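You operate a simulated robot arm through the tools that you are given. There is no shell and no other tool. Be economical: measure what you need, move in short steps, check, and stop when the job is done.

You are at the controls of a simulated two-armed robot. One attempt, no reset.

JOB
Put the small can labelled "305" from the second shelf from the bottom of the short shelving on the middle shelf of the chest bay and the small can marked "760" on the sewing table behind the blue machine. Put the shock sensor that says "C" from the third shelf from the bottom of the short shelving on top of the blue ink bottle and the shock sensor labelled "B" on the red record. Put one of the tilt sensors from the second shelf from the bottom of the short shelving on the cream card there. Take the crate card on the third shelf from the bottom of the short shelving and put it away on the packing bench. Lift the churn lid open. Do these in any order. Set down upright: small can.

The check looks at the end state, three seconds after you hand in, the way a careful person would. Anything else that was tipped, shoved, dropped, spilled or broken makes it a failure. A push-on lid holds only when it is set on centred and level and pressed home; a screw cap is set on level and turned clockwise until tight.

ROBOT AND FRAMES
Two 6-joint arms with two-finger parallel grippers on one trunk, on a base that drives. Base frame: it is fixed to the floor where the robot stands at the start and does not move with it; the origin is under the middle of the robot, x ahead of it, y to its left, z up. Lengths are in mm, angles in rad, forces in N, time in s.
The left shoulder is at the start at [80, 216, 1566], the right one opposite. With the tool pointing down near the work surface each hand reaches from about 100 to 620 mm from the robot's upright axis, wherever it stands, measured 20 degrees to its own side. Places, roughly: blue ink bottle [750, 500, 1250]; churn lid [3000, -1100, 1000]; crate card [750, 250, 1250]; cream card [750, 0, 750]; middle shelf of the chest bay [300, 3100, 1300]; packing bench [-4000, 800, 800]; red record [500, 0, 1250]; sewing table behind the blue machine (56x26 cm) [900, -980, 720]; shock sensor [750, 0, 1250]; small can [750, 250, 750]; tilt sensor [750, 0, 750]. Payload 3.43 kg a hand.
Tool frame (each hand has its own): the origin (TCP) lies between the finger pads and is the grasp point; the fingertips stand 30 mm ahead of it; z points along the fingers, y is the line along which they close. Largest opening 94 mm; finger width 28, thickness 10; the body of the gripper, 50 by 96 mm, starts 55 mm behind the TCP.
Orientation is that of the tool frame in the base frame, as a unit quaternion [x, y, z, w]. With the fingers straight down and closing along the base's y, the tool's x points along the base's -x, its y along +y and its z along -z.

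CONTROLS
- The arms move only by the tool move_arm. It takes "left_rows", "right_rows" or both (then of equal length, played together; a hand with none holds still); each is a list of rows, each a list of 3 entries, a list of its own where there are three numbers: the shift along the tool's x, y, z in units of 150 mm (1.0 is 150 mm), then the turn, a rotation vector about the tool's x, y, z in units of 180 degrees (1.0 is 180 degrees), then the opening in per cent of the stroke, from 0 (shut) to 100 (fully open). In form: [[[x, y, z], [rx, ry, rz], gripper], ...]. A call has 1 to 20 rows; each row is the pose to reach, as a shift and turn from the pose commanded when the call began, along the tool's axes at that moment. A call with a number of a shift or a turn outside -1 to 1 is refused whole. A row lasts 0.2 s, in which the tool goes at most 50 mm and 0.15 rad; a call with a longer step from one row to the next is refused whole, and so is a gripper value outside its range. Where a pose cannot be reached the arm comes as near as it can. A force on the tool above 40 N (or 10 N above the force at the start of the call, whichever is more), or a blocked arm, ends the call early, and 0.2 s more pass. Each finger travels about 72 mm/s and halts on what it meets, pressing with about 36 N; the grip force reading is that of the motor and also rises with nothing between the fingers. The clock runs only during rows and for 0.2 s after the last one: add rows that repeat a pose to give the fingers time. It gives the time, the measured TCP pose, the force on the tool (base axes), the opening and the grip force at its end, in the units of the frame above (readings bear some noise), with the torque about the TCP (base axes, N m) and any sound that the robot's microphone picked up.
- Cameras (640 x 400 px; columns grow to the right, rows downward): "scene" is now at [104.8, 17.5, 1721.3]; the picture's right is [0.23, -0.97, 0.00], its down [-0.77, -0.18, -0.62] and it looks along [0.60, 0.14, -0.79] (base axes); focal length 294 px, centre (320, 200). "left" rides on the left gripper at [76, -14, -102] in its tool frame; the picture's right is [0.18, 0.98, 0.00], its down [-0.75, 0.14, -0.64] and it looks along [-0.63, 0.12, 0.77] (tool axes); focal length 243 px, centre (320, 200). "right" rides on the right gripper at [76, 14, -103] in its tool frame; the picture's right is [-0.18, 0.98, 0.00], its down [-0.75, -0.14, -0.64] and it looks along [-0.63, -0.12, 0.77] (tool axes); focal length 243 px, centre (320, 200). There is no depth. A picture from a camera that has moved, and an enlarged one, comes with that camera's place and axes in the base frame and with its lens.
- camera(camera): a new picture of that camera. It takes no simulated time.
- raise_lower(by): slides the trunk up (or, below 0, down) by that many mm; the arms and the scene camera ride with it, the base frame stays. It gives what a move gives, with no picture.
- roll_base(legs): drives the robot by 1 to 6 legs, each [ahead, left, turn to the left] in mm, mm and rad, along the robot's own axes; the way and the turn of a leg run together, so that a leg with both is an arc; at most 1500 mm and 3.142 rad a leg. The arms and the cameras ride along, it lands a little off, and it stops where it bumps. It gives what a move gives.
- aim_head(pan, tilt): turns the head with the scene camera to pan (to the left, within 1.501 rad either way) and tilt (down, from -0.506 to 1.204), counted from straight ahead of the robot. It gives what a move gives.
- close_up(camera, box): a new picture of the part [left, top, right, bottom] of that camera's present view, enlarged. It takes no simulated time.
- close_job(): hands the job in; it is judged then, once.

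Work in short steps. Places have to be worked out from the pictures, the camera data and where the tool is seen: move nearer, look again, correct. Check each grasp and each placing, and mend what went wrong. You have 196 turns and 176 pictures in all, those below and enlarged ones among them. Open the grippers and draw the arms clear of the work before you hand the job in, unless the task says otherwise; then end with one line.

The tools are called as a command line: name --argument value ..., lists and objects as JSON in quotes. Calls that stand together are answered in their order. move_arm: Moves the arms, as the interface text tells. Its arguments: {"type":"object","properties":{"left_rows":{"type":"array"},"right_rows":{"type":"array"}},"required":[]} The other tools are called the same way: raise_lower (by) slides the trunk up or down; roll_base (legs) drives the base; aim_head (pan, tilt) turns the head that bears the scene camera; camera (camera) takes a picture; close_up (camera, box) takes an enlarged picture of a part of a camera's view; close_job () hands the job in.

At the start:

```text
t: 0.0
left_position: [234.6, 216.2, 1000.5]
left_orientation: [0.001, 1.0, 0.0, 0.0]
left_wrist_force: [0.2, 0.1, -0.1]
left_ft_torque: [-0.01, -0.02, 0.01]
left_finger_gap: 93.8
left_finger_force: 0.1
right_position: [318.5, -4.1, 996.9]
right_orientation: [-0.002, 1.0, 0.001, 0.002]
right_wrist_force: [0.0, 0.2, 0.8]
right_ft_torque: [0.01, 0.01, -0.03]
right_finger_gap: 94.1
right_finger_force: 0.0
trunk travel left (down, up): [-796.0, 44.0]
robot x, y, heading: [-1.6, 0.1, -0.0]
head pan, tilt: [0.23, 0.908]
```

scene: 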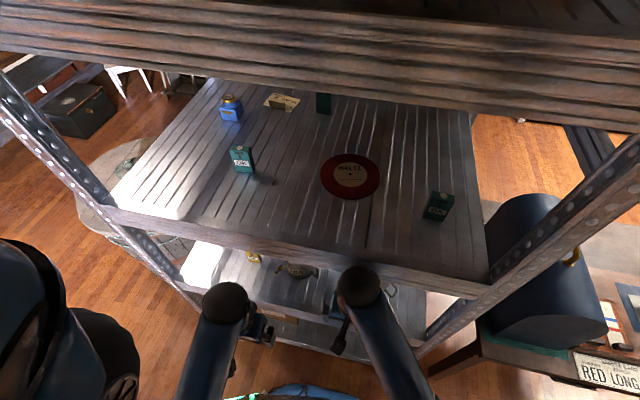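
right: 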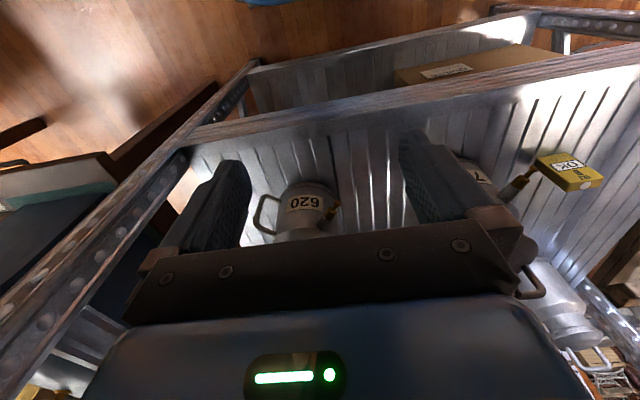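
left: 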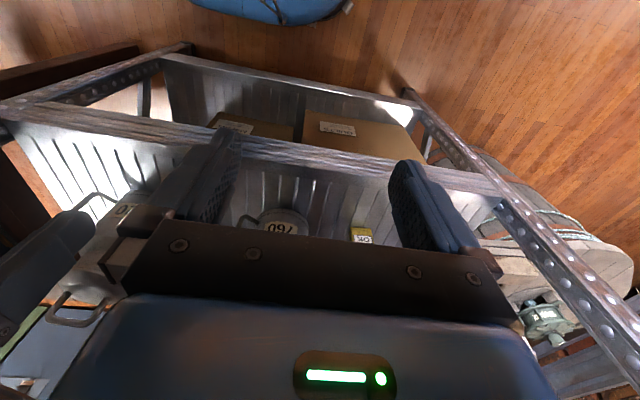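

I'll start with enlarged looks at the third shelf and lower shelf from the head.

close_up --camera "scene" --box '[180, 70, 500, 270]'

close_up --camera "right" --box '[160, 60, 640, 360]'

close_up --camera "left" --box '[0, 60, 480, 360]'

```text
2.00 times, centred on (340, 170) of scene
camera zoom: at [104.8, 17.5, 1721.3], right [0.23, -0.97, 0.0], down [-0.77, -0.18, -0.62], along [0.6, 0.14, -0.79], focal length 589 px, centre (280, 260)
```

zoom: 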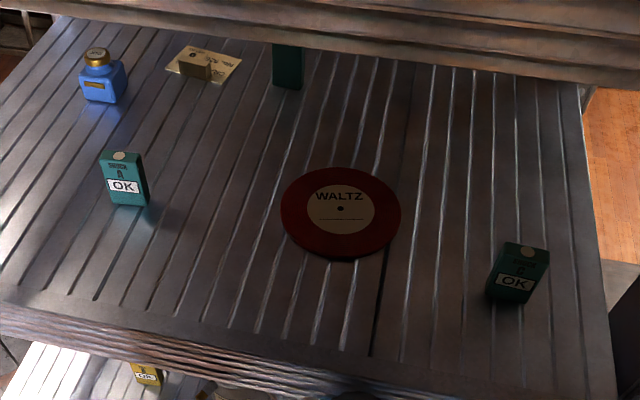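

```text
1.33 times, centred on (400, 210) of right
camera zoom: at [243.8, 9.8, 1101.6], right [0.18, 0.98, 0.0], down [0.75, -0.14, 0.64], along [0.63, -0.12, -0.76], focal length 324 px, centre (213, 187)
```

zoom: 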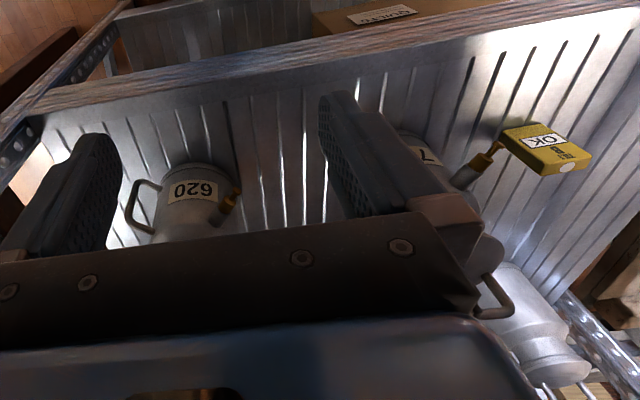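

```text
1.33 times, centred on (240, 210) of left
camera zoom: at [158.4, 201.2, 1102.6], right [-0.18, 0.98, 0.0], down [0.75, 0.14, 0.64], along [0.63, 0.12, -0.77], focal length 324 px, centre (427, 187)
```

zoom: 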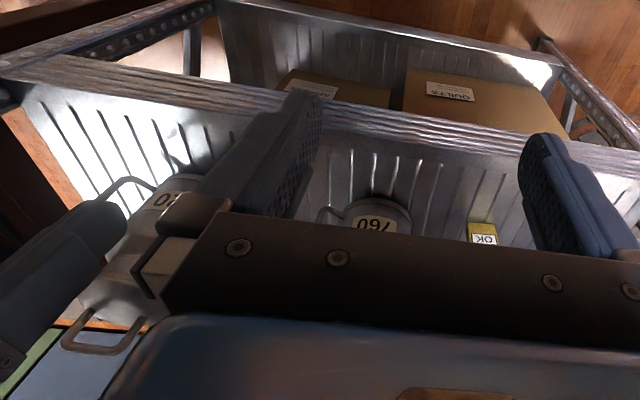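

Enlarging the three teal sensors and the card to read their letters.

close_up --camera "scene" --box '[210, 80, 350, 180]'

close_up --camera "scene" --box '[410, 180, 470, 225]'

close_up --camera "scene" --box '[160, 220, 440, 395]'

```text
4.00 times, centred on (280, 130) of scene
camera zoom: at [104.8, 17.5, 1721.3], right [0.23, -0.97, 0.0], down [-0.77, -0.18, -0.62], along [0.6, 0.14, -0.79], focal length 1178 px, centre (480, 480)
```

zoom: 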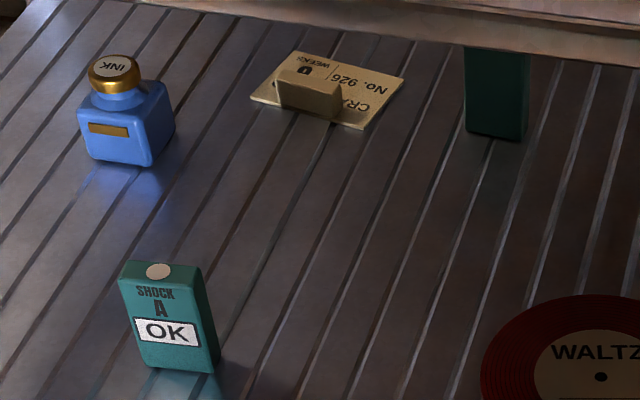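

```text
8.89 times, centred on (440, 202) of scene
camera zoom: at [104.8, 17.5, 1721.3], right [0.23, -0.97, 0.0], down [-0.77, -0.18, -0.62], along [0.6, 0.14, -0.79], focal length 2617 px, centre (-747, 178)
```

zoom: 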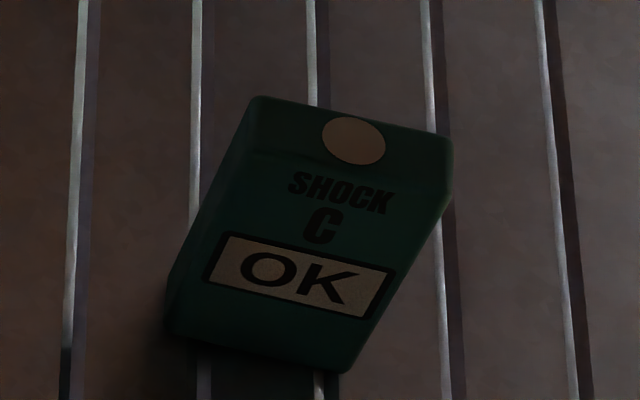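

```text
2.29 times, centred on (300, 308) of scene
camera zoom: at [104.8, 17.5, 1721.3], right [0.23, -0.97, 0.0], down [-0.77, -0.18, -0.62], along [0.6, 0.14, -0.79], focal length 673 px, centre (366, -46)
```

zoom: 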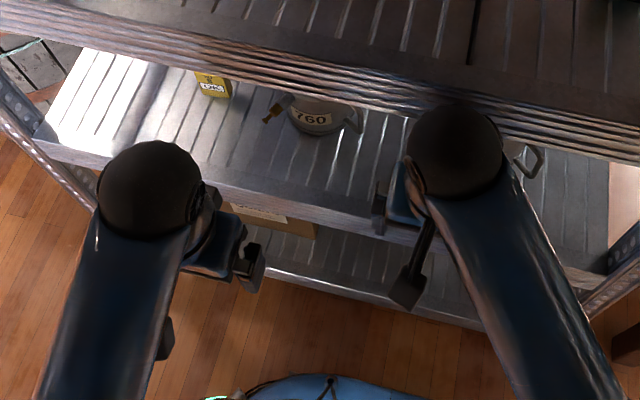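

Sensor A is bottom left, C is right front, and B is presumably the far one. I'll look around to both sides before moving, so I know the floor plan.

aim_head --pan 1.45 --tilt 0.35

camera --camera "scene"

aim_head --pan -1.2 --tilt 0.45

camera --camera "scene"

```text
t: 1.4
left_position: [234.7, 215.1, 999.3]
left_orientation: [0.0, 1.0, 0.0, 0.001]
left_wrist_force: [1.2, 0.9, -0.2]
left_ft_torque: [0.0, -0.01, 0.02]
left_finger_gap: 94.1
left_finger_force: 0.1
right_position: [318.9, -3.9, 998.5]
right_orientation: [-0.001, 1.0, 0.002, 0.001]
right_wrist_force: [0.3, 0.1, -0.4]
right_ft_torque: [0.01, -0.01, 0.02]
right_finger_gap: 94.0
right_finger_force: 0.1
trunk travel left (down, up): [-796.0, 44.0]
robot x, y, heading: [1.3, 4.0, 0.0]
head pan, tilt: [1.45, 0.351]
```

```text
166 pictures are left
camera scene: at [42.9, 92.9, 1769.3], right [0.99, -0.12, 0.0], down [-0.04, -0.34, -0.94], along [0.11, 0.93, -0.34], focal length 294 px, centre (320, 200)
```

scene: 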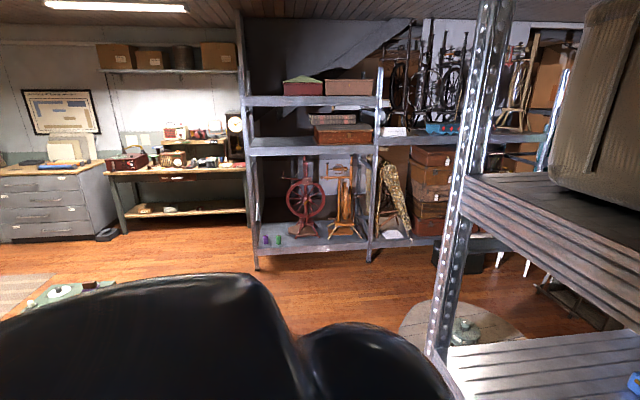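

```text
t: 3.8
left_position: [236.5, 215.8, 999.1]
left_orientation: [0.0, 1.0, 0.0, 0.0]
left_wrist_force: [0.1, -1.1, 0.8]
left_ft_torque: [0.0, 0.01, -0.01]
left_finger_gap: 94.0
left_finger_force: 0.1
right_position: [319.0, -3.3, 999.0]
right_orientation: [0.0, 1.0, 0.002, 0.002]
right_wrist_force: [0.4, 1.2, 0.3]
right_ft_torque: [-0.01, 0.02, 0.04]
right_finger_gap: 94.0
right_finger_force: 0.2
trunk travel left (down, up): [-796.0, 44.0]
robot x, y, heading: [-1.0, -0.9, -0.0]
head pan, tilt: [-1.201, 0.45]
```

```text
165 pictures are left
camera scene: at [65.0, -85.2, 1760.1], right [-0.93, -0.36, 0.0], down [-0.16, 0.41, -0.9], along [0.33, -0.84, -0.44], focal length 294 px, centre (320, 200)
```

scene: 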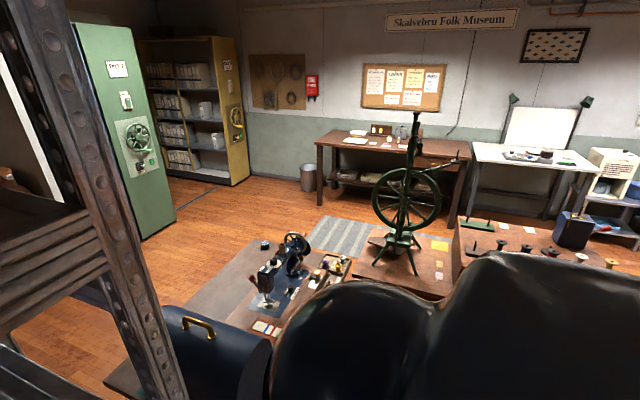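

Floor plan noted. I'll back off 250 mm so the arms can be re-posed clear of the shelving.

roll_base --legs '[[-250, 0, 0]]'

aim_head --pan 0 --tilt 0.75

camera --camera "scene"

```text
t: 5.6
left_position: [-10.0, 214.2, 999.6]
left_orientation: [-0.002, 1.0, -0.001, -0.002]
left_wrist_force: [0.3, 0.5, 0.1]
left_ft_torque: [0.0, 0.01, 0.0]
left_finger_gap: 93.7
left_finger_force: 0.0
right_position: [72.8, -2.8, 997.5]
right_orientation: [0.0, 1.0, 0.002, 0.0]
right_wrist_force: [0.9, -0.5, 0.0]
right_ft_torque: [0.0, 0.04, 0.0]
right_finger_gap: 94.1
right_finger_force: 0.1
trunk travel left (down, up): [-796.0, 44.0]
robot x, y, heading: [-248.2, -3.0, -0.001]
head pan, tilt: [-1.201, 0.45]
```

```text
t: 7.0
left_position: [-12.0, 214.0, 1000.1]
left_orientation: [-0.002, 1.0, 0.0, 0.001]
left_wrist_force: [0.2, -0.1, 0.1]
left_ft_torque: [-0.01, -0.02, 0.01]
left_finger_gap: 94.0
left_finger_force: 0.0
right_position: [70.0, -4.0, 998.5]
right_orientation: [-0.001, 1.0, 0.002, 0.001]
right_wrist_force: [-0.2, 0.0, 0.3]
right_ft_torque: [0.0, 0.03, 0.03]
right_finger_gap: 93.9
right_finger_force: 0.1
trunk travel left (down, up): [-796.0, 44.0]
robot x, y, heading: [-248.6, -0.0, -0.001]
head pan, tilt: [0.0, 0.75]
```

```text
164 pictures are left
camera scene: at [-133.5, 0.3, 1733.6], right [0.0, -1.0, 0.0], down [-0.68, 0.0, -0.73], along [0.73, 0.0, -0.68], focal length 294 px, centre (320, 200)
```

scene: 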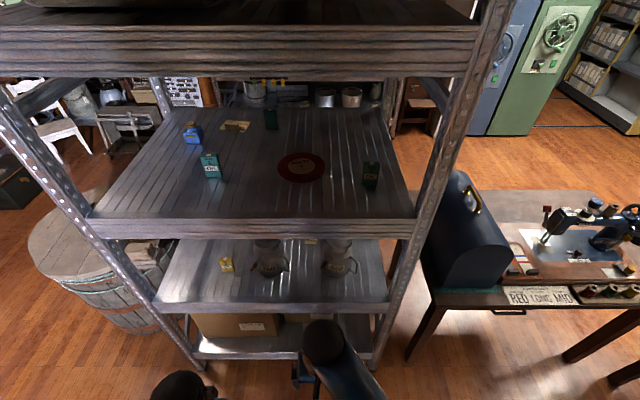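

Triangulating: shelf 3 top is about z≈1186, its front edge x≈378, shelf 2 about z≈780, and the beam underside above about 1543. Next I pitch both hands to 45° forward-down and spread them.

move_arm --left_rows '[[[-0.125, 0, -0.083], [0, -0.031, 0], 100], [[-0.25, 0, -0.166], [0, -0.062, 0], 100], [[-0.375, 0, -0.25], [0, -0.094, 0], 100], [[-0.5, 0, -0.333], [0, -0.125, 0], 100], [[-0.625, 0, -0.416], [0, -0.156, 0], 100], [[-0.75, 0, -0.5], [0, -0.187, 0], 100], [[-0.875, 0, -0.583], [0, -0.219, 0], 100], [[-1, 0, -0.667], [0, -0.25, 0], 100]]' --right_rows '[[[-0.083, -0.12, -0.083], [0, -0.031, 0], 100], [[-0.166, -0.24, -0.166], [0, -0.062, 0], 100], [[-0.25, -0.36, -0.25], [0, -0.094, 0], 100], [[-0.333, -0.48, -0.333], [0, -0.125, 0], 100], [[-0.416, -0.6, -0.416], [0, -0.156, 0], 100], [[-0.5, -0.72, -0.5], [0, -0.187, 0], 100], [[-0.583, -0.84, -0.583], [0, -0.219, 0], 100], [[-0.667, -0.97, -0.667], [0, -0.25, 0], 100]]'

camera --camera "scene"

camera --camera "right"

camera --camera "left"

```text
t: 8.8
left_position: [137.7, 216.2, 1100.3]
left_orientation: [0.0, 0.924, 0.0, 0.383]
left_wrist_force: [-0.2, 0.1, 0.1]
left_ft_torque: [0.03, 0.02, -0.01]
left_finger_gap: 94.2
left_finger_force: 0.0
right_position: [170.5, -149.5, 1098.8]
right_orientation: [0.0, 0.923, 0.002, 0.385]
right_wrist_force: [-0.9, -0.6, 0.5]
right_ft_torque: [0.0, 0.02, -0.01]
right_finger_gap: 94.2
right_finger_force: 0.0
trunk travel left (down, up): [-796.0, 44.0]
robot x, y, heading: [-244.9, 2.4, 0.005]
head pan, tilt: [0.0, 0.75]
```

```text
163 pictures are left
camera scene: at [-133.7, -0.2, 1733.6], right [0.0, -1.0, 0.0], down [-0.68, 0.0, -0.73], along [0.73, 0.0, -0.68], focal length 294 px, centre (320, 200)
```

scene: 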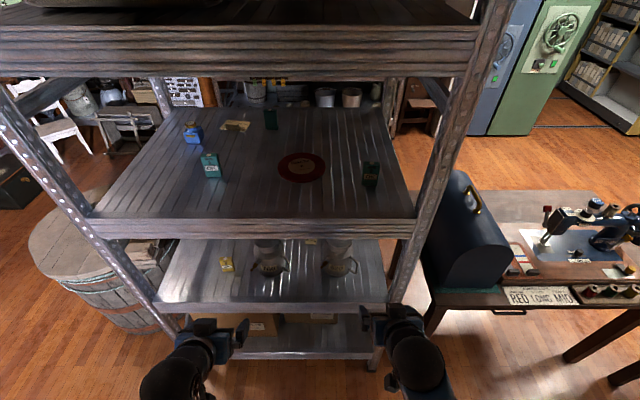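

```text
162 pictures are left
camera right: at [45.6, -135.4, 1117.3], right [0.13, 0.98, 0.13], down [0.07, -0.14, 0.99], along [0.99, -0.12, -0.09], focal length 243 px, centre (320, 200)
```

right: 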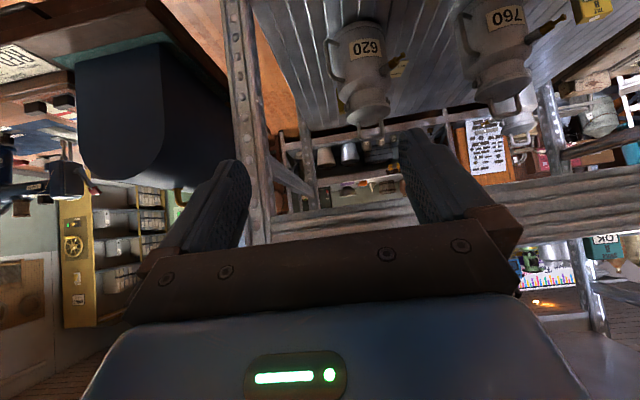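

```text
161 pictures are left
camera left: at [10.7, 201.3, 1118.5], right [-0.13, 0.98, -0.13], down [0.08, 0.14, 0.99], along [0.99, 0.12, -0.09], focal length 243 px, centre (320, 200)
```

left: 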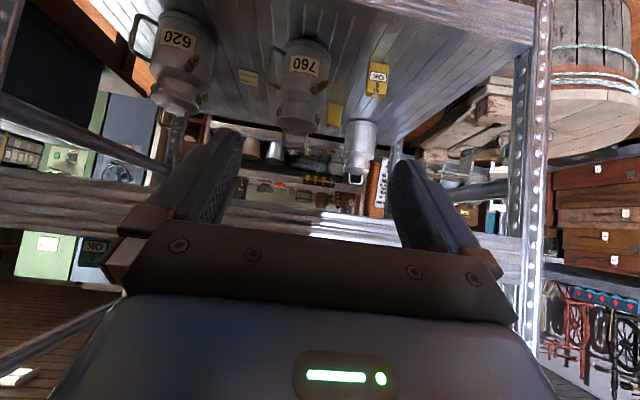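

Hands are posed. I'll lower the trunk so the head can look straight into shelf 2.

raise_lower --by -620

aim_head --pan 0.15 --tilt 0.4

camera --camera "scene"

close_up --camera "scene" --box '[160, 100, 480, 300]'

```text
refused: -620 is not a number from -400 to 400
```

```text
t: 9.6
left_position: [138.1, 216.6, 1100.0]
left_orientation: [0.0, 0.924, 0.0, 0.382]
left_wrist_force: [-0.3, 0.9, -0.4]
left_ft_torque: [0.0, 0.01, 0.05]
left_finger_gap: 94.1
left_finger_force: 0.1
right_position: [169.7, -147.6, 1097.7]
right_orientation: [0.0, 0.923, 0.001, 0.385]
right_wrist_force: [0.7, -0.7, -0.4]
right_ft_torque: [-0.04, 0.02, 0.01]
right_finger_gap: 93.8
right_finger_force: 0.1
trunk travel left (down, up): [-796.0, 44.0]
robot x, y, heading: [-250.6, -2.3, 0.005]
head pan, tilt: [0.15, 0.4]
```

```text
160 pictures are left
camera scene: at [-124.9, 14.1, 1764.7], right [0.15, -0.99, 0.0], down [-0.39, -0.06, -0.92], along [0.91, 0.14, -0.39], focal length 294 px, centre (320, 200)
```

scene: 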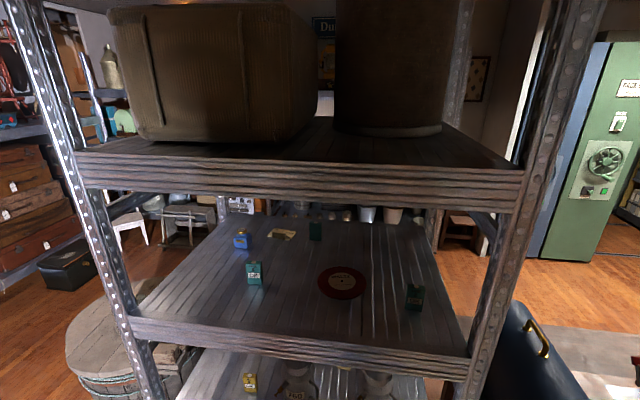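

```text
2.00 times, centred on (320, 200) of scene
camera zoom: at [-124.9, 14.1, 1764.7], right [0.15, -0.99, 0.0], down [-0.39, -0.06, -0.92], along [0.91, 0.14, -0.39], focal length 589 px, centre (320, 200)
```

zoom: 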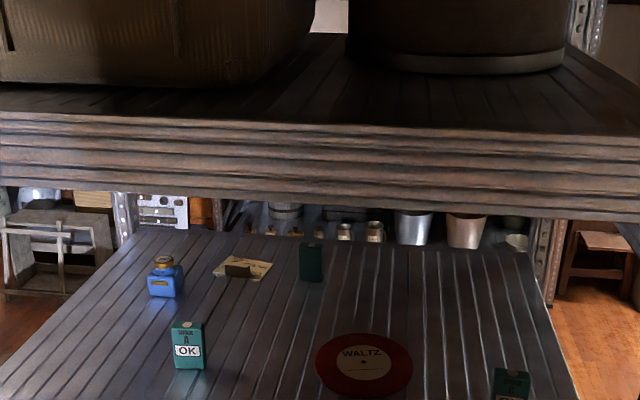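

Limit is 400 per call. I'll go down 350 and view shelf 3 at a low angle.

raise_lower --by -350

camera --camera "scene"

close_up --camera "scene" --box '[200, 60, 440, 210]'

```text
t: 13.1
left_position: [137.1, 215.5, 749.9]
left_orientation: [0.0, 0.924, 0.0, 0.382]
left_wrist_force: [0.4, 0.2, -0.7]
left_ft_torque: [0.01, -0.02, 0.0]
left_finger_gap: 94.2
left_finger_force: 0.0
right_position: [171.0, -147.3, 748.6]
right_orientation: [0.0, 0.923, 0.002, 0.384]
right_wrist_force: [0.6, -0.4, -0.1]
right_ft_torque: [0.03, 0.0, -0.01]
right_finger_gap: 94.2
right_finger_force: 0.0
trunk travel left (down, up): [-446.0, 394.0]
robot x, y, heading: [-247.6, 2.3, 0.002]
head pan, tilt: [0.15, 0.4]
```

```text
158 pictures are left
camera scene: at [-125.1, 14.2, 1414.8], right [0.15, -0.99, 0.0], down [-0.38, -0.06, -0.92], along [0.91, 0.14, -0.39], focal length 294 px, centre (320, 200)
```

scene: 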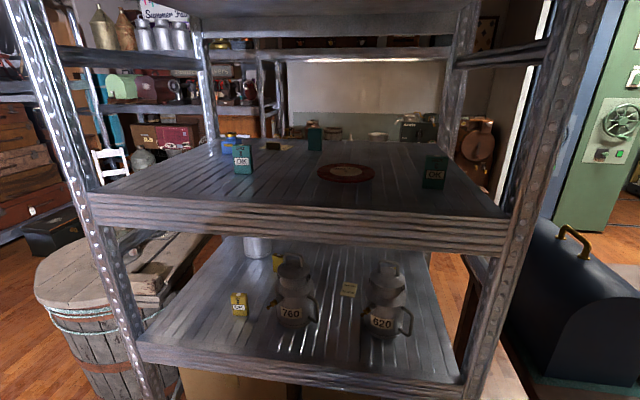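

```text
2.67 times, centred on (320, 135) of scene
camera zoom: at [-125.1, 14.2, 1414.8], right [0.15, -0.99, 0.0], down [-0.38, -0.06, -0.92], along [0.91, 0.14, -0.39], focal length 785 px, centre (320, 373)
```

zoom: 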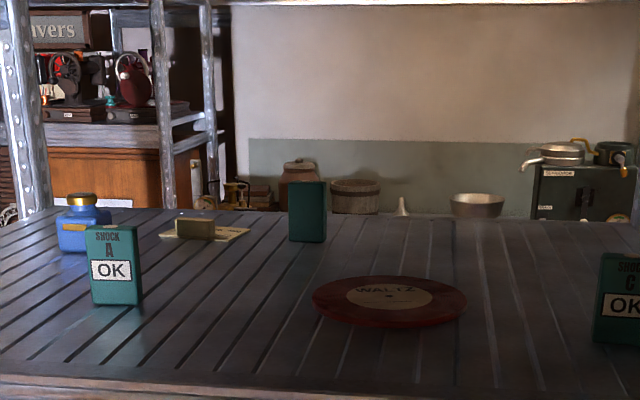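

Positions from the vertical parallax (base frame): shelf 3 z≈1181; C ≈(535,-146), B ≈(845,176), record ≈(615,59), bottle ≈(752,434) with cap top ≈1245, crate card ≈(868,320). I'll look at shelf 2 lower down as well, while I'm low.

raise_lower --by -300

camera --camera "scene"

close_up --camera "scene" --box '[210, 120, 450, 270]'

```text
t: 16.1
left_position: [137.2, 216.6, 449.6]
left_orientation: [-0.001, 0.924, 0.001, 0.383]
left_wrist_force: [-0.4, 0.3, 0.5]
left_ft_torque: [-0.03, -0.01, -0.01]
left_finger_gap: 94.1
left_finger_force: 0.0
right_position: [170.3, -148.4, 448.8]
right_orientation: [0.001, 0.923, 0.001, 0.384]
right_wrist_force: [0.2, 0.4, -0.2]
right_ft_torque: [0.01, 0.0, -0.04]
right_finger_gap: 94.1
right_finger_force: 0.0
trunk travel left (down, up): [-146.0, 694.0]
robot x, y, heading: [-249.2, 0.3, 0.003]
head pan, tilt: [0.15, 0.4]
```

```text
156 pictures are left
camera scene: at [-125.1, 14.2, 1114.8], right [0.15, -0.99, 0.0], down [-0.38, -0.06, -0.92], along [0.91, 0.14, -0.39], focal length 294 px, centre (320, 200)
```

scene: 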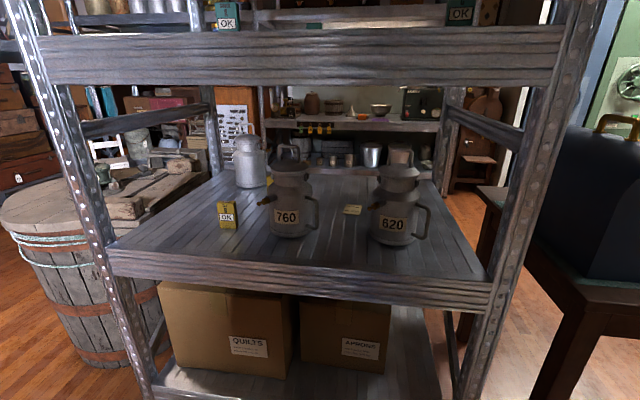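

```text
2.67 times, centred on (330, 195) of scene
camera zoom: at [-125.1, 14.2, 1114.8], right [0.15, -0.99, 0.0], down [-0.38, -0.06, -0.92], along [0.91, 0.14, -0.39], focal length 785 px, centre (293, 213)
```

zoom: 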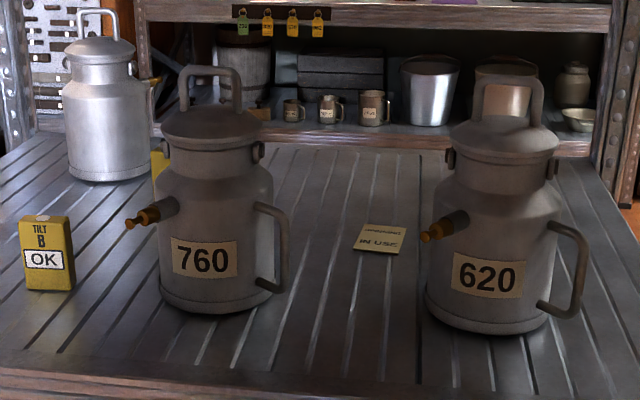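

Shelf 2: cans 760 ≈(535,180) and 620 ≈(540,-66), a third can far-left ≈(840,410) (305?), tilt sensor B ≈(485,336), cream card "IN USE" ≈(667,37). Now I go up for shelf 3; first raising the trunk, then the right hand above shelf 3 level, left hand pulled back.

raise_lower --by 400

move_arm --left_rows '[[[0.2, 0, -0.2], [0, 0, 0], 100], [[0.4, 0, -0.4], [0, 0, 0], 100], [[0.6, 0, -0.6], [0, 0, 0], 100], [[0.6, 0, -0.6], [0, 0, 0], 100], [[0.6, 0, -0.6], [0, 0, 0], 100]]' --right_rows '[[[-0.2, 0, -0.2], [0, 0, 0], 100], [[-0.4, 0, -0.4], [0, 0, 0], 100], [[-0.6, 0, -0.6], [0, 0, 0], 100], [[-0.8, 0, -0.8], [0, 0, 0], 100], [[-1, 0, -1], [0, 0, 0], 100]]'

move_arm --right_rows '[[[-0.2, 0, -0.2], [0, 0, 0], 100], [[-0.4, 0, -0.4], [0, 0, 0], 100], [[-0.6, 0, -0.6], [0, 0, 0], 100], [[-0.8, 0, -0.8], [0, 0, 0], 100], [[-1, 0, -1], [0, 0, 0], 100]]'

```text
t: 19.9
left_position: [137.4, 216.2, 849.0]
left_orientation: [-0.001, 0.924, 0.001, 0.383]
left_wrist_force: [-0.5, -0.6, 0.6]
left_ft_torque: [-0.02, -0.02, 0.0]
left_finger_gap: 94.1
left_finger_force: 0.1
right_position: [170.0, -147.8, 848.7]
right_orientation: [0.0, 0.923, 0.001, 0.384]
right_wrist_force: [0.1, -0.6, -0.3]
right_ft_torque: [0.0, 0.0, -0.01]
right_finger_gap: 94.1
right_finger_force: 0.0
trunk travel left (down, up): [-546.0, 294.0]
robot x, y, heading: [-248.1, 1.3, -0.003]
head pan, tilt: [0.15, 0.4]
```

```text
t: 21.1
left_position: [18.2, 215.4, 803.8]
left_orientation: [0.0, 0.923, 0.0, 0.384]
left_wrist_force: [0.4, 0.6, 0.0]
left_ft_torque: [-0.01, 0.02, 0.01]
left_finger_gap: 94.0
left_finger_force: 0.1
left hand out of reach, approached as far as the arm can: row 1, 2, 3, 4, 5
right_position: [224.9, -128.1, 1008.7]
right_orientation: [0.0, 0.923, 0.001, 0.384]
right_wrist_force: [0.3, -1.0, 0.0]
right_ft_torque: [0.0, -0.01, 0.01]
right_finger_gap: 94.2
right_finger_force: 0.1
right hand out of reach, approached as far as the arm can: row 2, 3, 4, 5
trunk travel left (down, up): [-546.0, 294.0]
robot x, y, heading: [-246.9, -2.7, -0.0]
head pan, tilt: [0.15, 0.4]
```

```text
t: 22.3
left_position: [17.1, 215.2, 802.6]
left_orientation: [0.001, 0.924, -0.001, 0.383]
left_wrist_force: [0.0, 0.0, -0.1]
left_ft_torque: [0.01, 0.03, -0.02]
left_finger_gap: 94.0
left_finger_force: 0.1
right_position: [287.4, -119.9, 1040.7]
right_orientation: [0.0, 0.922, 0.002, 0.387]
right_wrist_force: [-0.1, 0.1, -0.1]
right_ft_torque: [-0.02, 0.02, 0.03]
right_finger_gap: 94.1
right_finger_force: 0.0
right hand out of reach, approached as far as the arm can: row 1, 2, 3, 4, 5
trunk travel left (down, up): [-546.0, 294.0]
robot x, y, heading: [-245.1, -2.7, -0.0]
head pan, tilt: [0.15, 0.4]
```

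The arm has a minimum fold radius, so it wants distance rather than closeness. I'll back off 80 mm, raise the trunk 84 mm, and then lift the right hand to z≈1290.

roll_base --legs '[[-80, 0, 0]]'

raise_lower --by 84

move_arm --right_rows '[[[-0.24, 0, 0.05], [0, 0, 0], 100], [[-0.48, 0, 0.1], [0, 0, 0], 100], [[-0.72, 0, 0.156], [0, 0, 0], 100], [[-0.85, 0, 0.0], [0, 0, 0], 100], [[-0.98, 0, -0.1], [0, 0, 0], 100]]'

```text
t: 23.3
left_position: [-59.4, 217.1, 804.4]
left_orientation: [-0.001, 0.924, 0.001, 0.383]
left_wrist_force: [0.7, -0.3, 0.0]
left_ft_torque: [-0.01, 0.04, -0.02]
left_finger_gap: 93.9
left_finger_force: 0.0
right_position: [210.4, -118.2, 1039.7]
right_orientation: [-0.001, 0.922, 0.003, 0.386]
right_wrist_force: [0.2, 0.3, 0.3]
right_ft_torque: [0.01, 0.0, 0.0]
right_finger_gap: 94.2
right_finger_force: 0.0
trunk travel left (down, up): [-546.0, 294.0]
robot x, y, heading: [-326.1, 0.5, 0.006]
head pan, tilt: [0.15, 0.4]
```

```text
t: 24.5
left_position: [-61.9, 215.9, 887.5]
left_orientation: [-0.001, 0.923, 0.001, 0.384]
left_wrist_force: [-1.1, 0.3, -1.0]
left_ft_torque: [0.0, 0.04, -0.01]
left_finger_gap: 94.0
left_finger_force: 0.1
right_position: [210.4, -120.0, 1123.3]
right_orientation: [-0.001, 0.923, 0.002, 0.386]
right_wrist_force: [0.7, 0.6, 0.7]
right_ft_torque: [-0.02, -0.01, 0.0]
right_finger_gap: 93.9
right_finger_force: 0.0
trunk travel left (down, up): [-630.0, 210.0]
robot x, y, heading: [-328.9, 1.0, 0.001]
head pan, tilt: [0.15, 0.4]
```

```text
t: 25.7
left_position: [-61.3, 217.2, 888.4]
left_orientation: [-0.001, 0.923, 0.0, 0.384]
left_wrist_force: [0.3, 0.3, -0.3]
left_ft_torque: [-0.02, 0.03, 0.0]
left_finger_gap: 94.2
left_finger_force: 0.1
right_position: [324.2, -115.3, 1224.2]
right_orientation: [-0.001, 0.922, 0.002, 0.386]
right_wrist_force: [0.3, 0.2, 0.2]
right_ft_torque: [0.0, -0.02, 0.03]
right_finger_gap: 94.1
right_finger_force: 0.1
right hand out of reach, approached as far as the arm can: row 4, 5
trunk travel left (down, up): [-630.0, 210.0]
robot x, y, heading: [-325.5, -5.0, 0.003]
head pan, tilt: [0.15, 0.4]
```

The limit seems related to the arm's posture; a head picture of the right arm will show how it folds.

aim_head --pan -0.3 --tilt 0.75

camera --camera "scene"

camera --camera "right"

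```text
t: 26.6
left_position: [-60.1, 216.9, 887.8]
left_orientation: [-0.001, 0.924, 0.001, 0.383]
left_wrist_force: [0.4, 0.0, 0.5]
left_ft_torque: [0.01, 0.0, -0.01]
left_finger_gap: 94.1
left_finger_force: 0.1
right_position: [322.6, -115.9, 1224.4]
right_orientation: [-0.001, 0.922, 0.003, 0.388]
right_wrist_force: [0.1, -0.2, 0.3]
right_ft_torque: [-0.01, -0.01, 0.01]
right_finger_gap: 93.9
right_finger_force: 0.0
trunk travel left (down, up): [-630.0, 210.0]
robot x, y, heading: [-327.3, -2.6, 0.003]
head pan, tilt: [-0.3, 0.75]
```

```text
154 pictures are left
camera scene: at [-215.5, -24.3, 1567.7], right [-0.29, -0.96, 0.0], down [-0.65, 0.2, -0.73], along [0.7, -0.21, -0.68], focal length 294 px, centre (320, 200)
```

scene: 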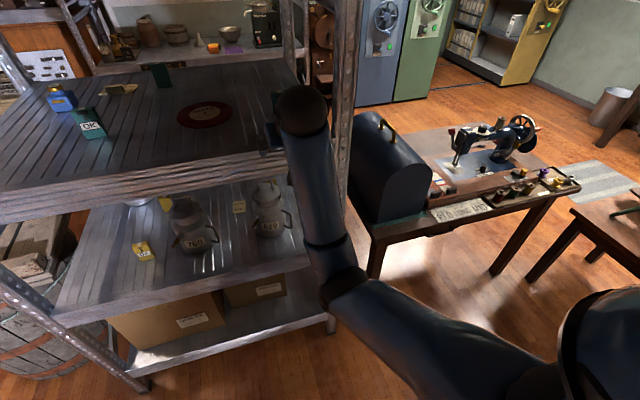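

```text
153 pictures are left
camera right: at [197.7, -102.8, 1242.1], right [0.13, 0.98, 0.13], down [0.07, -0.14, 0.99], along [0.99, -0.11, -0.09], focal length 243 px, centre (320, 200)
```

right: 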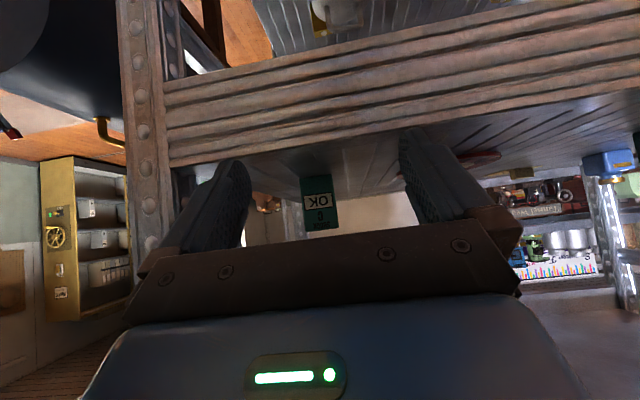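

The arm works elbow-down, so the limit is wrist pitch; a higher shoulder fixes it. I'll raise 80 mm and drive ahead 150 mm, so the hand enters over shelf 3 at z≈1304.

raise_lower --by 80

roll_base --legs '[[150, 0, 0]]'

camera --camera "right"

camera --camera "scene"

```text
t: 27.8
left_position: [-62.2, 217.7, 967.6]
left_orientation: [-0.001, 0.924, 0.0, 0.383]
left_wrist_force: [0.4, 0.0, 0.1]
left_ft_torque: [0.01, 0.0, -0.05]
left_finger_gap: 94.0
left_finger_force: 0.0
right_position: [323.8, -116.3, 1304.3]
right_orientation: [0.0, 0.922, 0.001, 0.388]
right_wrist_force: [0.7, 0.8, -0.4]
right_ft_torque: [-0.02, -0.02, -0.01]
right_finger_gap: 94.1
right_finger_force: 0.1
trunk travel left (down, up): [-710.0, 130.0]
robot x, y, heading: [-325.6, -1.8, 0.0]
head pan, tilt: [-0.3, 0.75]
```

```text
t: 29.2
left_position: [82.2, 216.5, 968.1]
left_orientation: [-0.001, 0.923, 0.001, 0.385]
left_wrist_force: [-0.6, 0.6, -0.3]
left_ft_torque: [-0.01, 0.0, 0.0]
left_finger_gap: 93.9
left_finger_force: 0.0
right_position: [465.0, -115.4, 1307.4]
right_orientation: [0.0, 0.921, 0.001, 0.389]
right_wrist_force: [-0.5, -0.2, -0.7]
right_ft_torque: [0.02, 0.0, -0.01]
right_finger_gap: 94.0
right_finger_force: 0.0
trunk travel left (down, up): [-710.0, 130.0]
robot x, y, heading: [-180.3, -1.6, -0.004]
head pan, tilt: [-0.3, 0.75]
```

```text
152 pictures are left
camera right: at [340.5, -102.2, 1323.6], right [0.13, 0.98, 0.13], down [0.07, -0.14, 0.99], along [0.99, -0.11, -0.08], focal length 243 px, centre (320, 200)
```

right: 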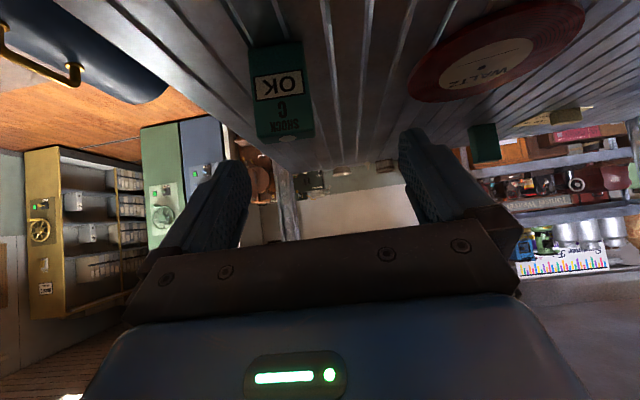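

```text
151 pictures are left
camera scene: at [-73.5, -23.7, 1648.0], right [-0.29, -0.96, 0.0], down [-0.65, 0.2, -0.73], along [0.7, -0.21, -0.68], focal length 294 px, centre (320, 200)
```

scene: 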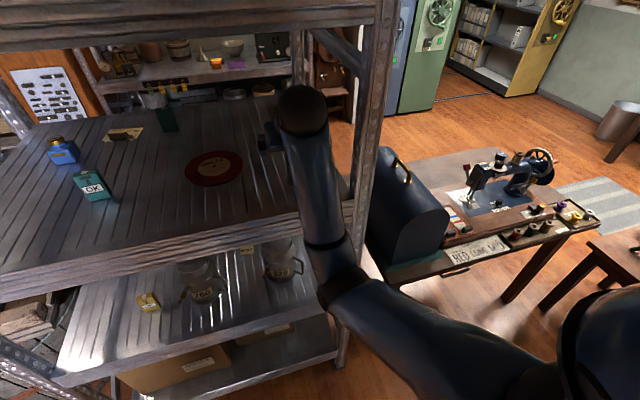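

C's front-bottom edge computes to (519,-141), yaw about -9°. I align above it at the present height, then check.

move_arm --right_rows '[[[-0.1, -0.06, 0.1], [0.012, 0, 0.012], 100], [[-0.2, -0.12, 0.2], [0.024, 0, 0.024], 100], [[-0.307, -0.187, 0.315], [0.035, 0, 0.035], 100], [[-0.307, -0.187, 0.315], [0.035, 0, 0.035], 100]]'

camera --camera "right"

close_up --camera "scene" --box '[160, 80, 360, 205]'

```text
t: 30.2
left_position: [84.5, 217.1, 966.9]
left_orientation: [0.0, 0.924, 0.0, 0.383]
left_wrist_force: [0.1, -0.6, -0.6]
left_ft_torque: [-0.02, 0.04, -0.01]
left_finger_gap: 93.9
left_finger_force: 0.0
right_position: [534.0, -143.6, 1303.2]
right_orientation: [0.071, 0.919, -0.027, 0.386]
right_wrist_force: [0.1, -0.7, -1.2]
right_ft_torque: [-0.02, 0.0, 0.03]
right_finger_gap: 93.8
right_finger_force: 0.0
trunk travel left (down, up): [-710.0, 130.0]
robot x, y, heading: [-181.3, -2.7, 0.002]
head pan, tilt: [-0.3, 0.75]
```

```text
150 pictures are left
camera right: at [413.2, -110.6, 1321.1], right [0.28, 0.95, 0.14], down [0.05, -0.15, 0.99], along [0.96, -0.27, -0.09], focal length 243 px, centre (320, 200)
```

right: 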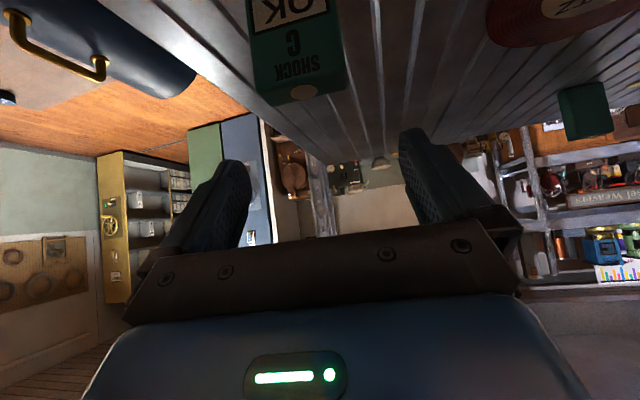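

```text
3.20 times, centred on (260, 142) of scene
camera zoom: at [-69.0, -23.9, 1647.6], right [-0.29, -0.96, 0.0], down [-0.65, 0.2, -0.73], along [0.7, -0.21, -0.68], focal length 942 px, centre (512, 384)
```

zoom: 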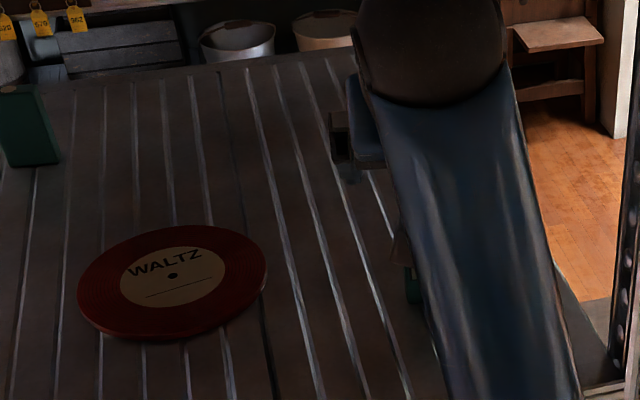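

Alignment is good (sensor top centre ≈(526,-143)). Descend straight down ~78 mm with open fingers.

move_arm --right_rows '[[[0.1, 0, 0.09], [0, 0, 0], 100], [[0.2, 0, 0.18], [0, 0, 0], 100], [[0.3, 0, 0.27], [0, 0, 0], 100], [[0.392, 0, 0.343], [0, 0, 0], 100], [[0.392, 0, 0.343], [0, 0, 0], 100]]'

camera --camera "right"

```text
t: 31.4
left_position: [83.9, 216.9, 967.4]
left_orientation: [0.0, 0.924, 0.001, 0.384]
left_wrist_force: [0.3, 0.2, 0.5]
left_ft_torque: [-0.04, -0.03, 0.01]
left_finger_gap: 94.1
left_finger_force: 0.0
right_position: [530.6, -142.4, 1225.4]
right_orientation: [0.071, 0.919, -0.028, 0.386]
right_wrist_force: [-0.1, -0.3, -1.3]
right_ft_torque: [0.0, 0.0, 0.0]
right_finger_gap: 94.1
right_finger_force: 0.0
trunk travel left (down, up): [-710.0, 130.0]
robot x, y, heading: [-181.8, 1.1, 0.002]
head pan, tilt: [-0.3, 0.75]
```

```text
148 pictures are left
camera right: at [409.0, -109.5, 1244.7], right [0.28, 0.95, 0.14], down [0.05, -0.15, 0.99], along [0.96, -0.27, -0.09], focal length 243 px, centre (320, 200)
```

right: 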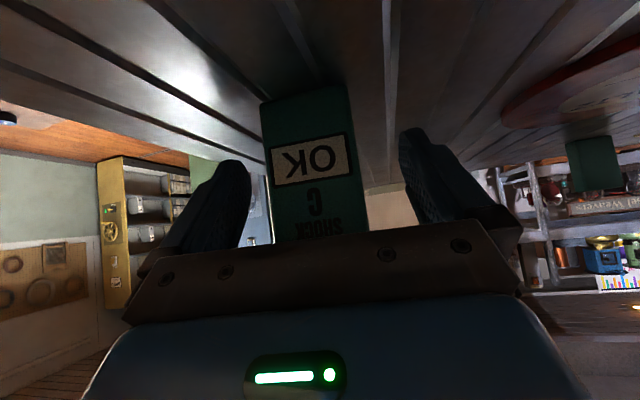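

Sensor C sits between the fingers. I close slowly to be gentle.

move_arm --right_rows '[[[0, 0, 0], [0, 0, 0], 75], [[0, 0, 0], [0, 0, 0], 62], [[0, 0, 0], [0, 0, 0], 56], [[0, 0, 0], [0, 0, 0], 53], [[0, 0, 0], [0, 0, 0], 50], [[0, 0, 0], [0, 0, 0], 47], [[0, 0, 0], [0, 0, 0], 44], [[0, 0, 0], [0, 0, 0], 41], [[0, 0, 0], [0, 0, 0], 38], [[0, 0, 0], [0, 0, 0], 35], [[0, 0, 0], [0, 0, 0], 30], [[0, 0, 0], [0, 0, 0], 25]]'

```text
t: 34.0
left_position: [85.0, 216.5, 967.4]
left_orientation: [-0.001, 0.924, 0.0, 0.384]
left_wrist_force: [-0.7, 0.5, -0.7]
left_ft_torque: [-0.04, 0.04, -0.02]
left_finger_gap: 93.9
left_finger_force: 0.0
right_position: [528.8, -142.3, 1226.2]
right_orientation: [0.071, 0.919, -0.027, 0.387]
right_wrist_force: [1.0, 0.2, 0.8]
right_ft_torque: [-0.04, 0.0, 0.02]
right_finger_gap: 50.4
right_finger_force: 35.9
trunk travel left (down, up): [-710.0, 130.0]
robot x, y, heading: [-180.3, -1.1, -0.0]
head pan, tilt: [-0.3, 0.75]
```

Gripped (50 mm). Lift gently ~105 mm to clear sensor A.

move_arm --right_rows '[[[-0.03, 0, -0.03], [0, 0, 0], 25], [[-0.1, 0, -0.098], [0, 0, 0], 25], [[-0.2, 0, -0.195], [0, 0, 0], 25], [[-0.3, 0, -0.293], [0, 0, 0], 25], [[-0.4, 0, -0.39], [0, 0, 0], 25], [[-0.47, 0, -0.459], [0, 0, 0], 25], [[-0.5, 0, -0.488], [0, 0, 0], 25]]'

camera --camera "right"

```text
t: 35.6
left_position: [84.3, 216.6, 967.7]
left_orientation: [-0.002, 0.924, 0.001, 0.383]
left_wrist_force: [-0.5, -1.0, 0.2]
left_ft_torque: [0.0, 0.0, 0.03]
left_finger_gap: 93.9
left_finger_force: 0.1
right_position: [529.4, -142.8, 1330.8]
right_orientation: [0.071, 0.919, -0.027, 0.387]
right_wrist_force: [-0.1, -0.2, -1.7]
right_ft_torque: [-0.02, -0.01, 0.01]
right_finger_gap: 50.6
right_finger_force: 36.3
trunk travel left (down, up): [-710.0, 130.0]
robot x, y, heading: [-176.3, -1.5, 0.001]
head pan, tilt: [-0.3, 0.75]
```

```text
147 pictures are left
camera right: at [407.9, -110.0, 1348.6], right [0.28, 0.95, 0.14], down [0.05, -0.15, 0.99], along [0.96, -0.27, -0.09], focal length 243 px, centre (320, 200)
```

right: 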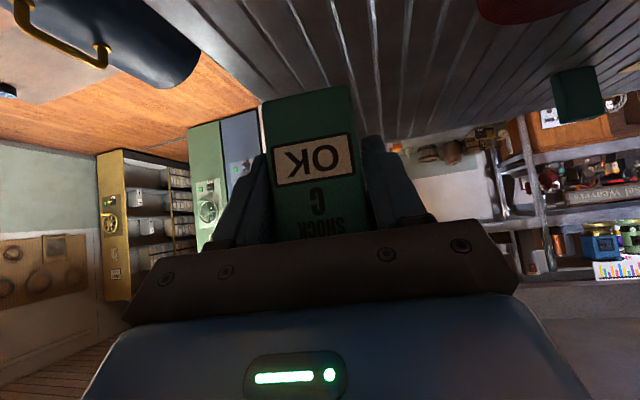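

Held level and still "OK". Strafe left 575 mm toward the bottle.

roll_base --legs '[[0, 290, 0], [0, 285, 0]]'

camera --camera "right"

camera --camera "scene"

```text
t: 39.2
left_position: [83.8, 791.9, 968.1]
left_orientation: [-0.001, 0.924, 0.002, 0.383]
left_wrist_force: [0.2, -0.7, 0.0]
left_ft_torque: [0.04, 0.02, 0.01]
left_finger_gap: 93.9
left_finger_force: 0.0
right_position: [527.7, 430.3, 1328.6]
right_orientation: [0.073, 0.92, -0.027, 0.385]
right_wrist_force: [0.2, 0.7, 0.1]
right_ft_torque: [0.04, 0.01, 0.02]
right_finger_gap: 50.0
right_finger_force: 36.1
trunk travel left (down, up): [-710.0, 130.0]
robot x, y, heading: [-182.3, 577.9, -0.0]
head pan, tilt: [-0.3, 0.75]
```

```text
146 pictures are left
camera right: at [406.5, 463.9, 1348.1], right [0.28, 0.95, 0.14], down [0.05, -0.16, 0.99], along [0.96, -0.27, -0.09], focal length 243 px, centre (320, 200)
```

right: 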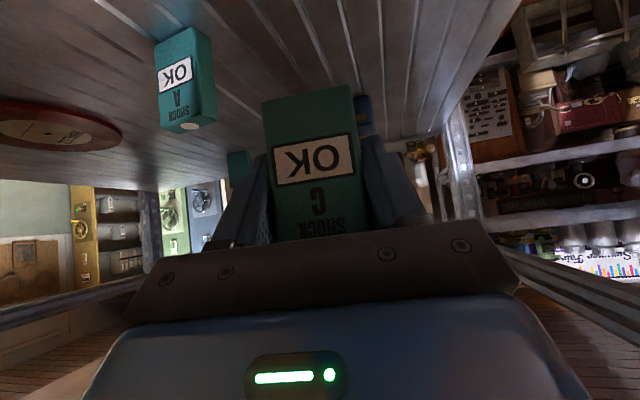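

```text
145 pictures are left
camera scene: at [-70.7, 550.1, 1647.6], right [-0.29, -0.96, 0.0], down [-0.65, 0.2, -0.73], along [0.7, -0.21, -0.68], focal length 294 px, centre (320, 200)
```

scene: 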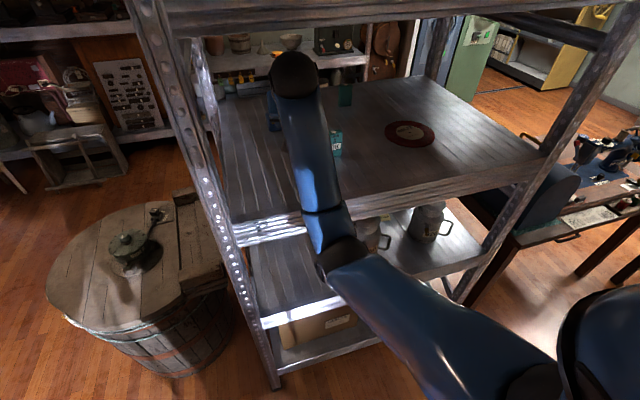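

Bottle is hidden behind the held sensor. I shift the hand right 90 mm and look with both cameras.

move_arm --right_rows '[[[0, -0.15, 0], [0, 0, 0], 25], [[0, -0.3, 0], [0, 0, 0], 25], [[0, -0.45, 0], [0, 0, 0], 25], [[0, -0.6, 0], [0, 0, 0], 25]]'

aim_head --pan -0.1 --tilt 0.6

close_up --camera "scene" --box '[200, 60, 440, 210]'

camera --camera "right"

```text
t: 40.2
left_position: [82.4, 794.1, 967.9]
left_orientation: [-0.001, 0.924, 0.0, 0.384]
left_wrist_force: [-0.9, 0.1, -0.2]
left_ft_torque: [0.03, 0.03, -0.02]
left_finger_gap: 93.9
left_finger_force: 0.1
right_position: [513.3, 345.5, 1328.8]
right_orientation: [0.072, 0.919, -0.027, 0.387]
right_wrist_force: [-0.5, -0.4, -1.1]
right_ft_torque: [0.0, 0.0, 0.03]
right_finger_gap: 49.9
right_finger_force: 36.1
trunk travel left (down, up): [-710.0, 130.0]
robot x, y, heading: [-181.5, 575.7, 0.002]
head pan, tilt: [-0.3, 0.75]
```

```text
t: 40.9
left_position: [83.9, 794.5, 967.7]
left_orientation: [-0.001, 0.924, 0.001, 0.383]
left_wrist_force: [-0.2, -0.2, 0.5]
left_ft_torque: [0.0, -0.01, 0.01]
left_finger_gap: 94.2
left_finger_force: 0.0
right_position: [513.4, 344.5, 1327.8]
right_orientation: [0.072, 0.919, -0.027, 0.386]
right_wrist_force: [-0.3, 0.8, -1.4]
right_ft_torque: [0.02, 0.02, -0.01]
right_finger_gap: 49.7
right_finger_force: 35.7
trunk travel left (down, up): [-710.0, 130.0]
robot x, y, heading: [-183.6, 577.1, 0.002]
head pan, tilt: [-0.099, 0.6]
```

```text
2.67 times, centred on (320, 135) of scene
camera zoom: at [-62.1, 568.1, 1660.5], right [-0.1, -1.0, 0.0], down [-0.56, 0.06, -0.82], along [0.82, -0.08, -0.57], focal length 785 px, centre (320, 373)
```

zoom: 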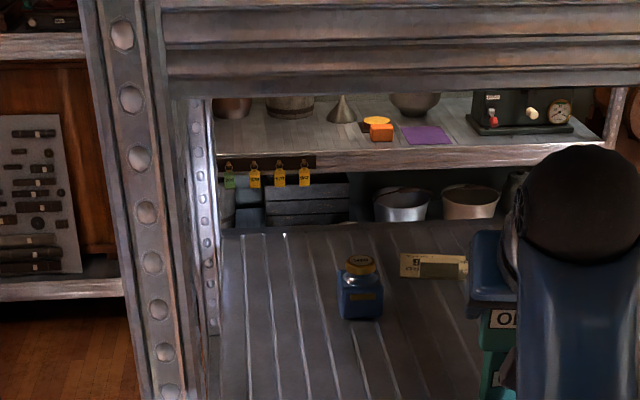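

```text
143 pictures are left
camera right: at [392.2, 377.3, 1346.7], right [0.28, 0.95, 0.14], down [0.05, -0.15, 0.99], along [0.96, -0.27, -0.09], focal length 243 px, centre (320, 200)
```

right: 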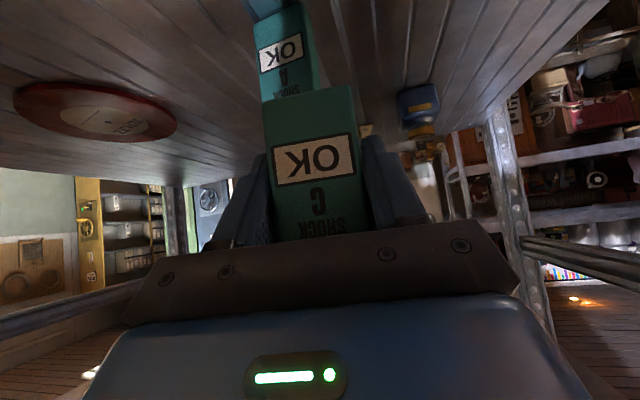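

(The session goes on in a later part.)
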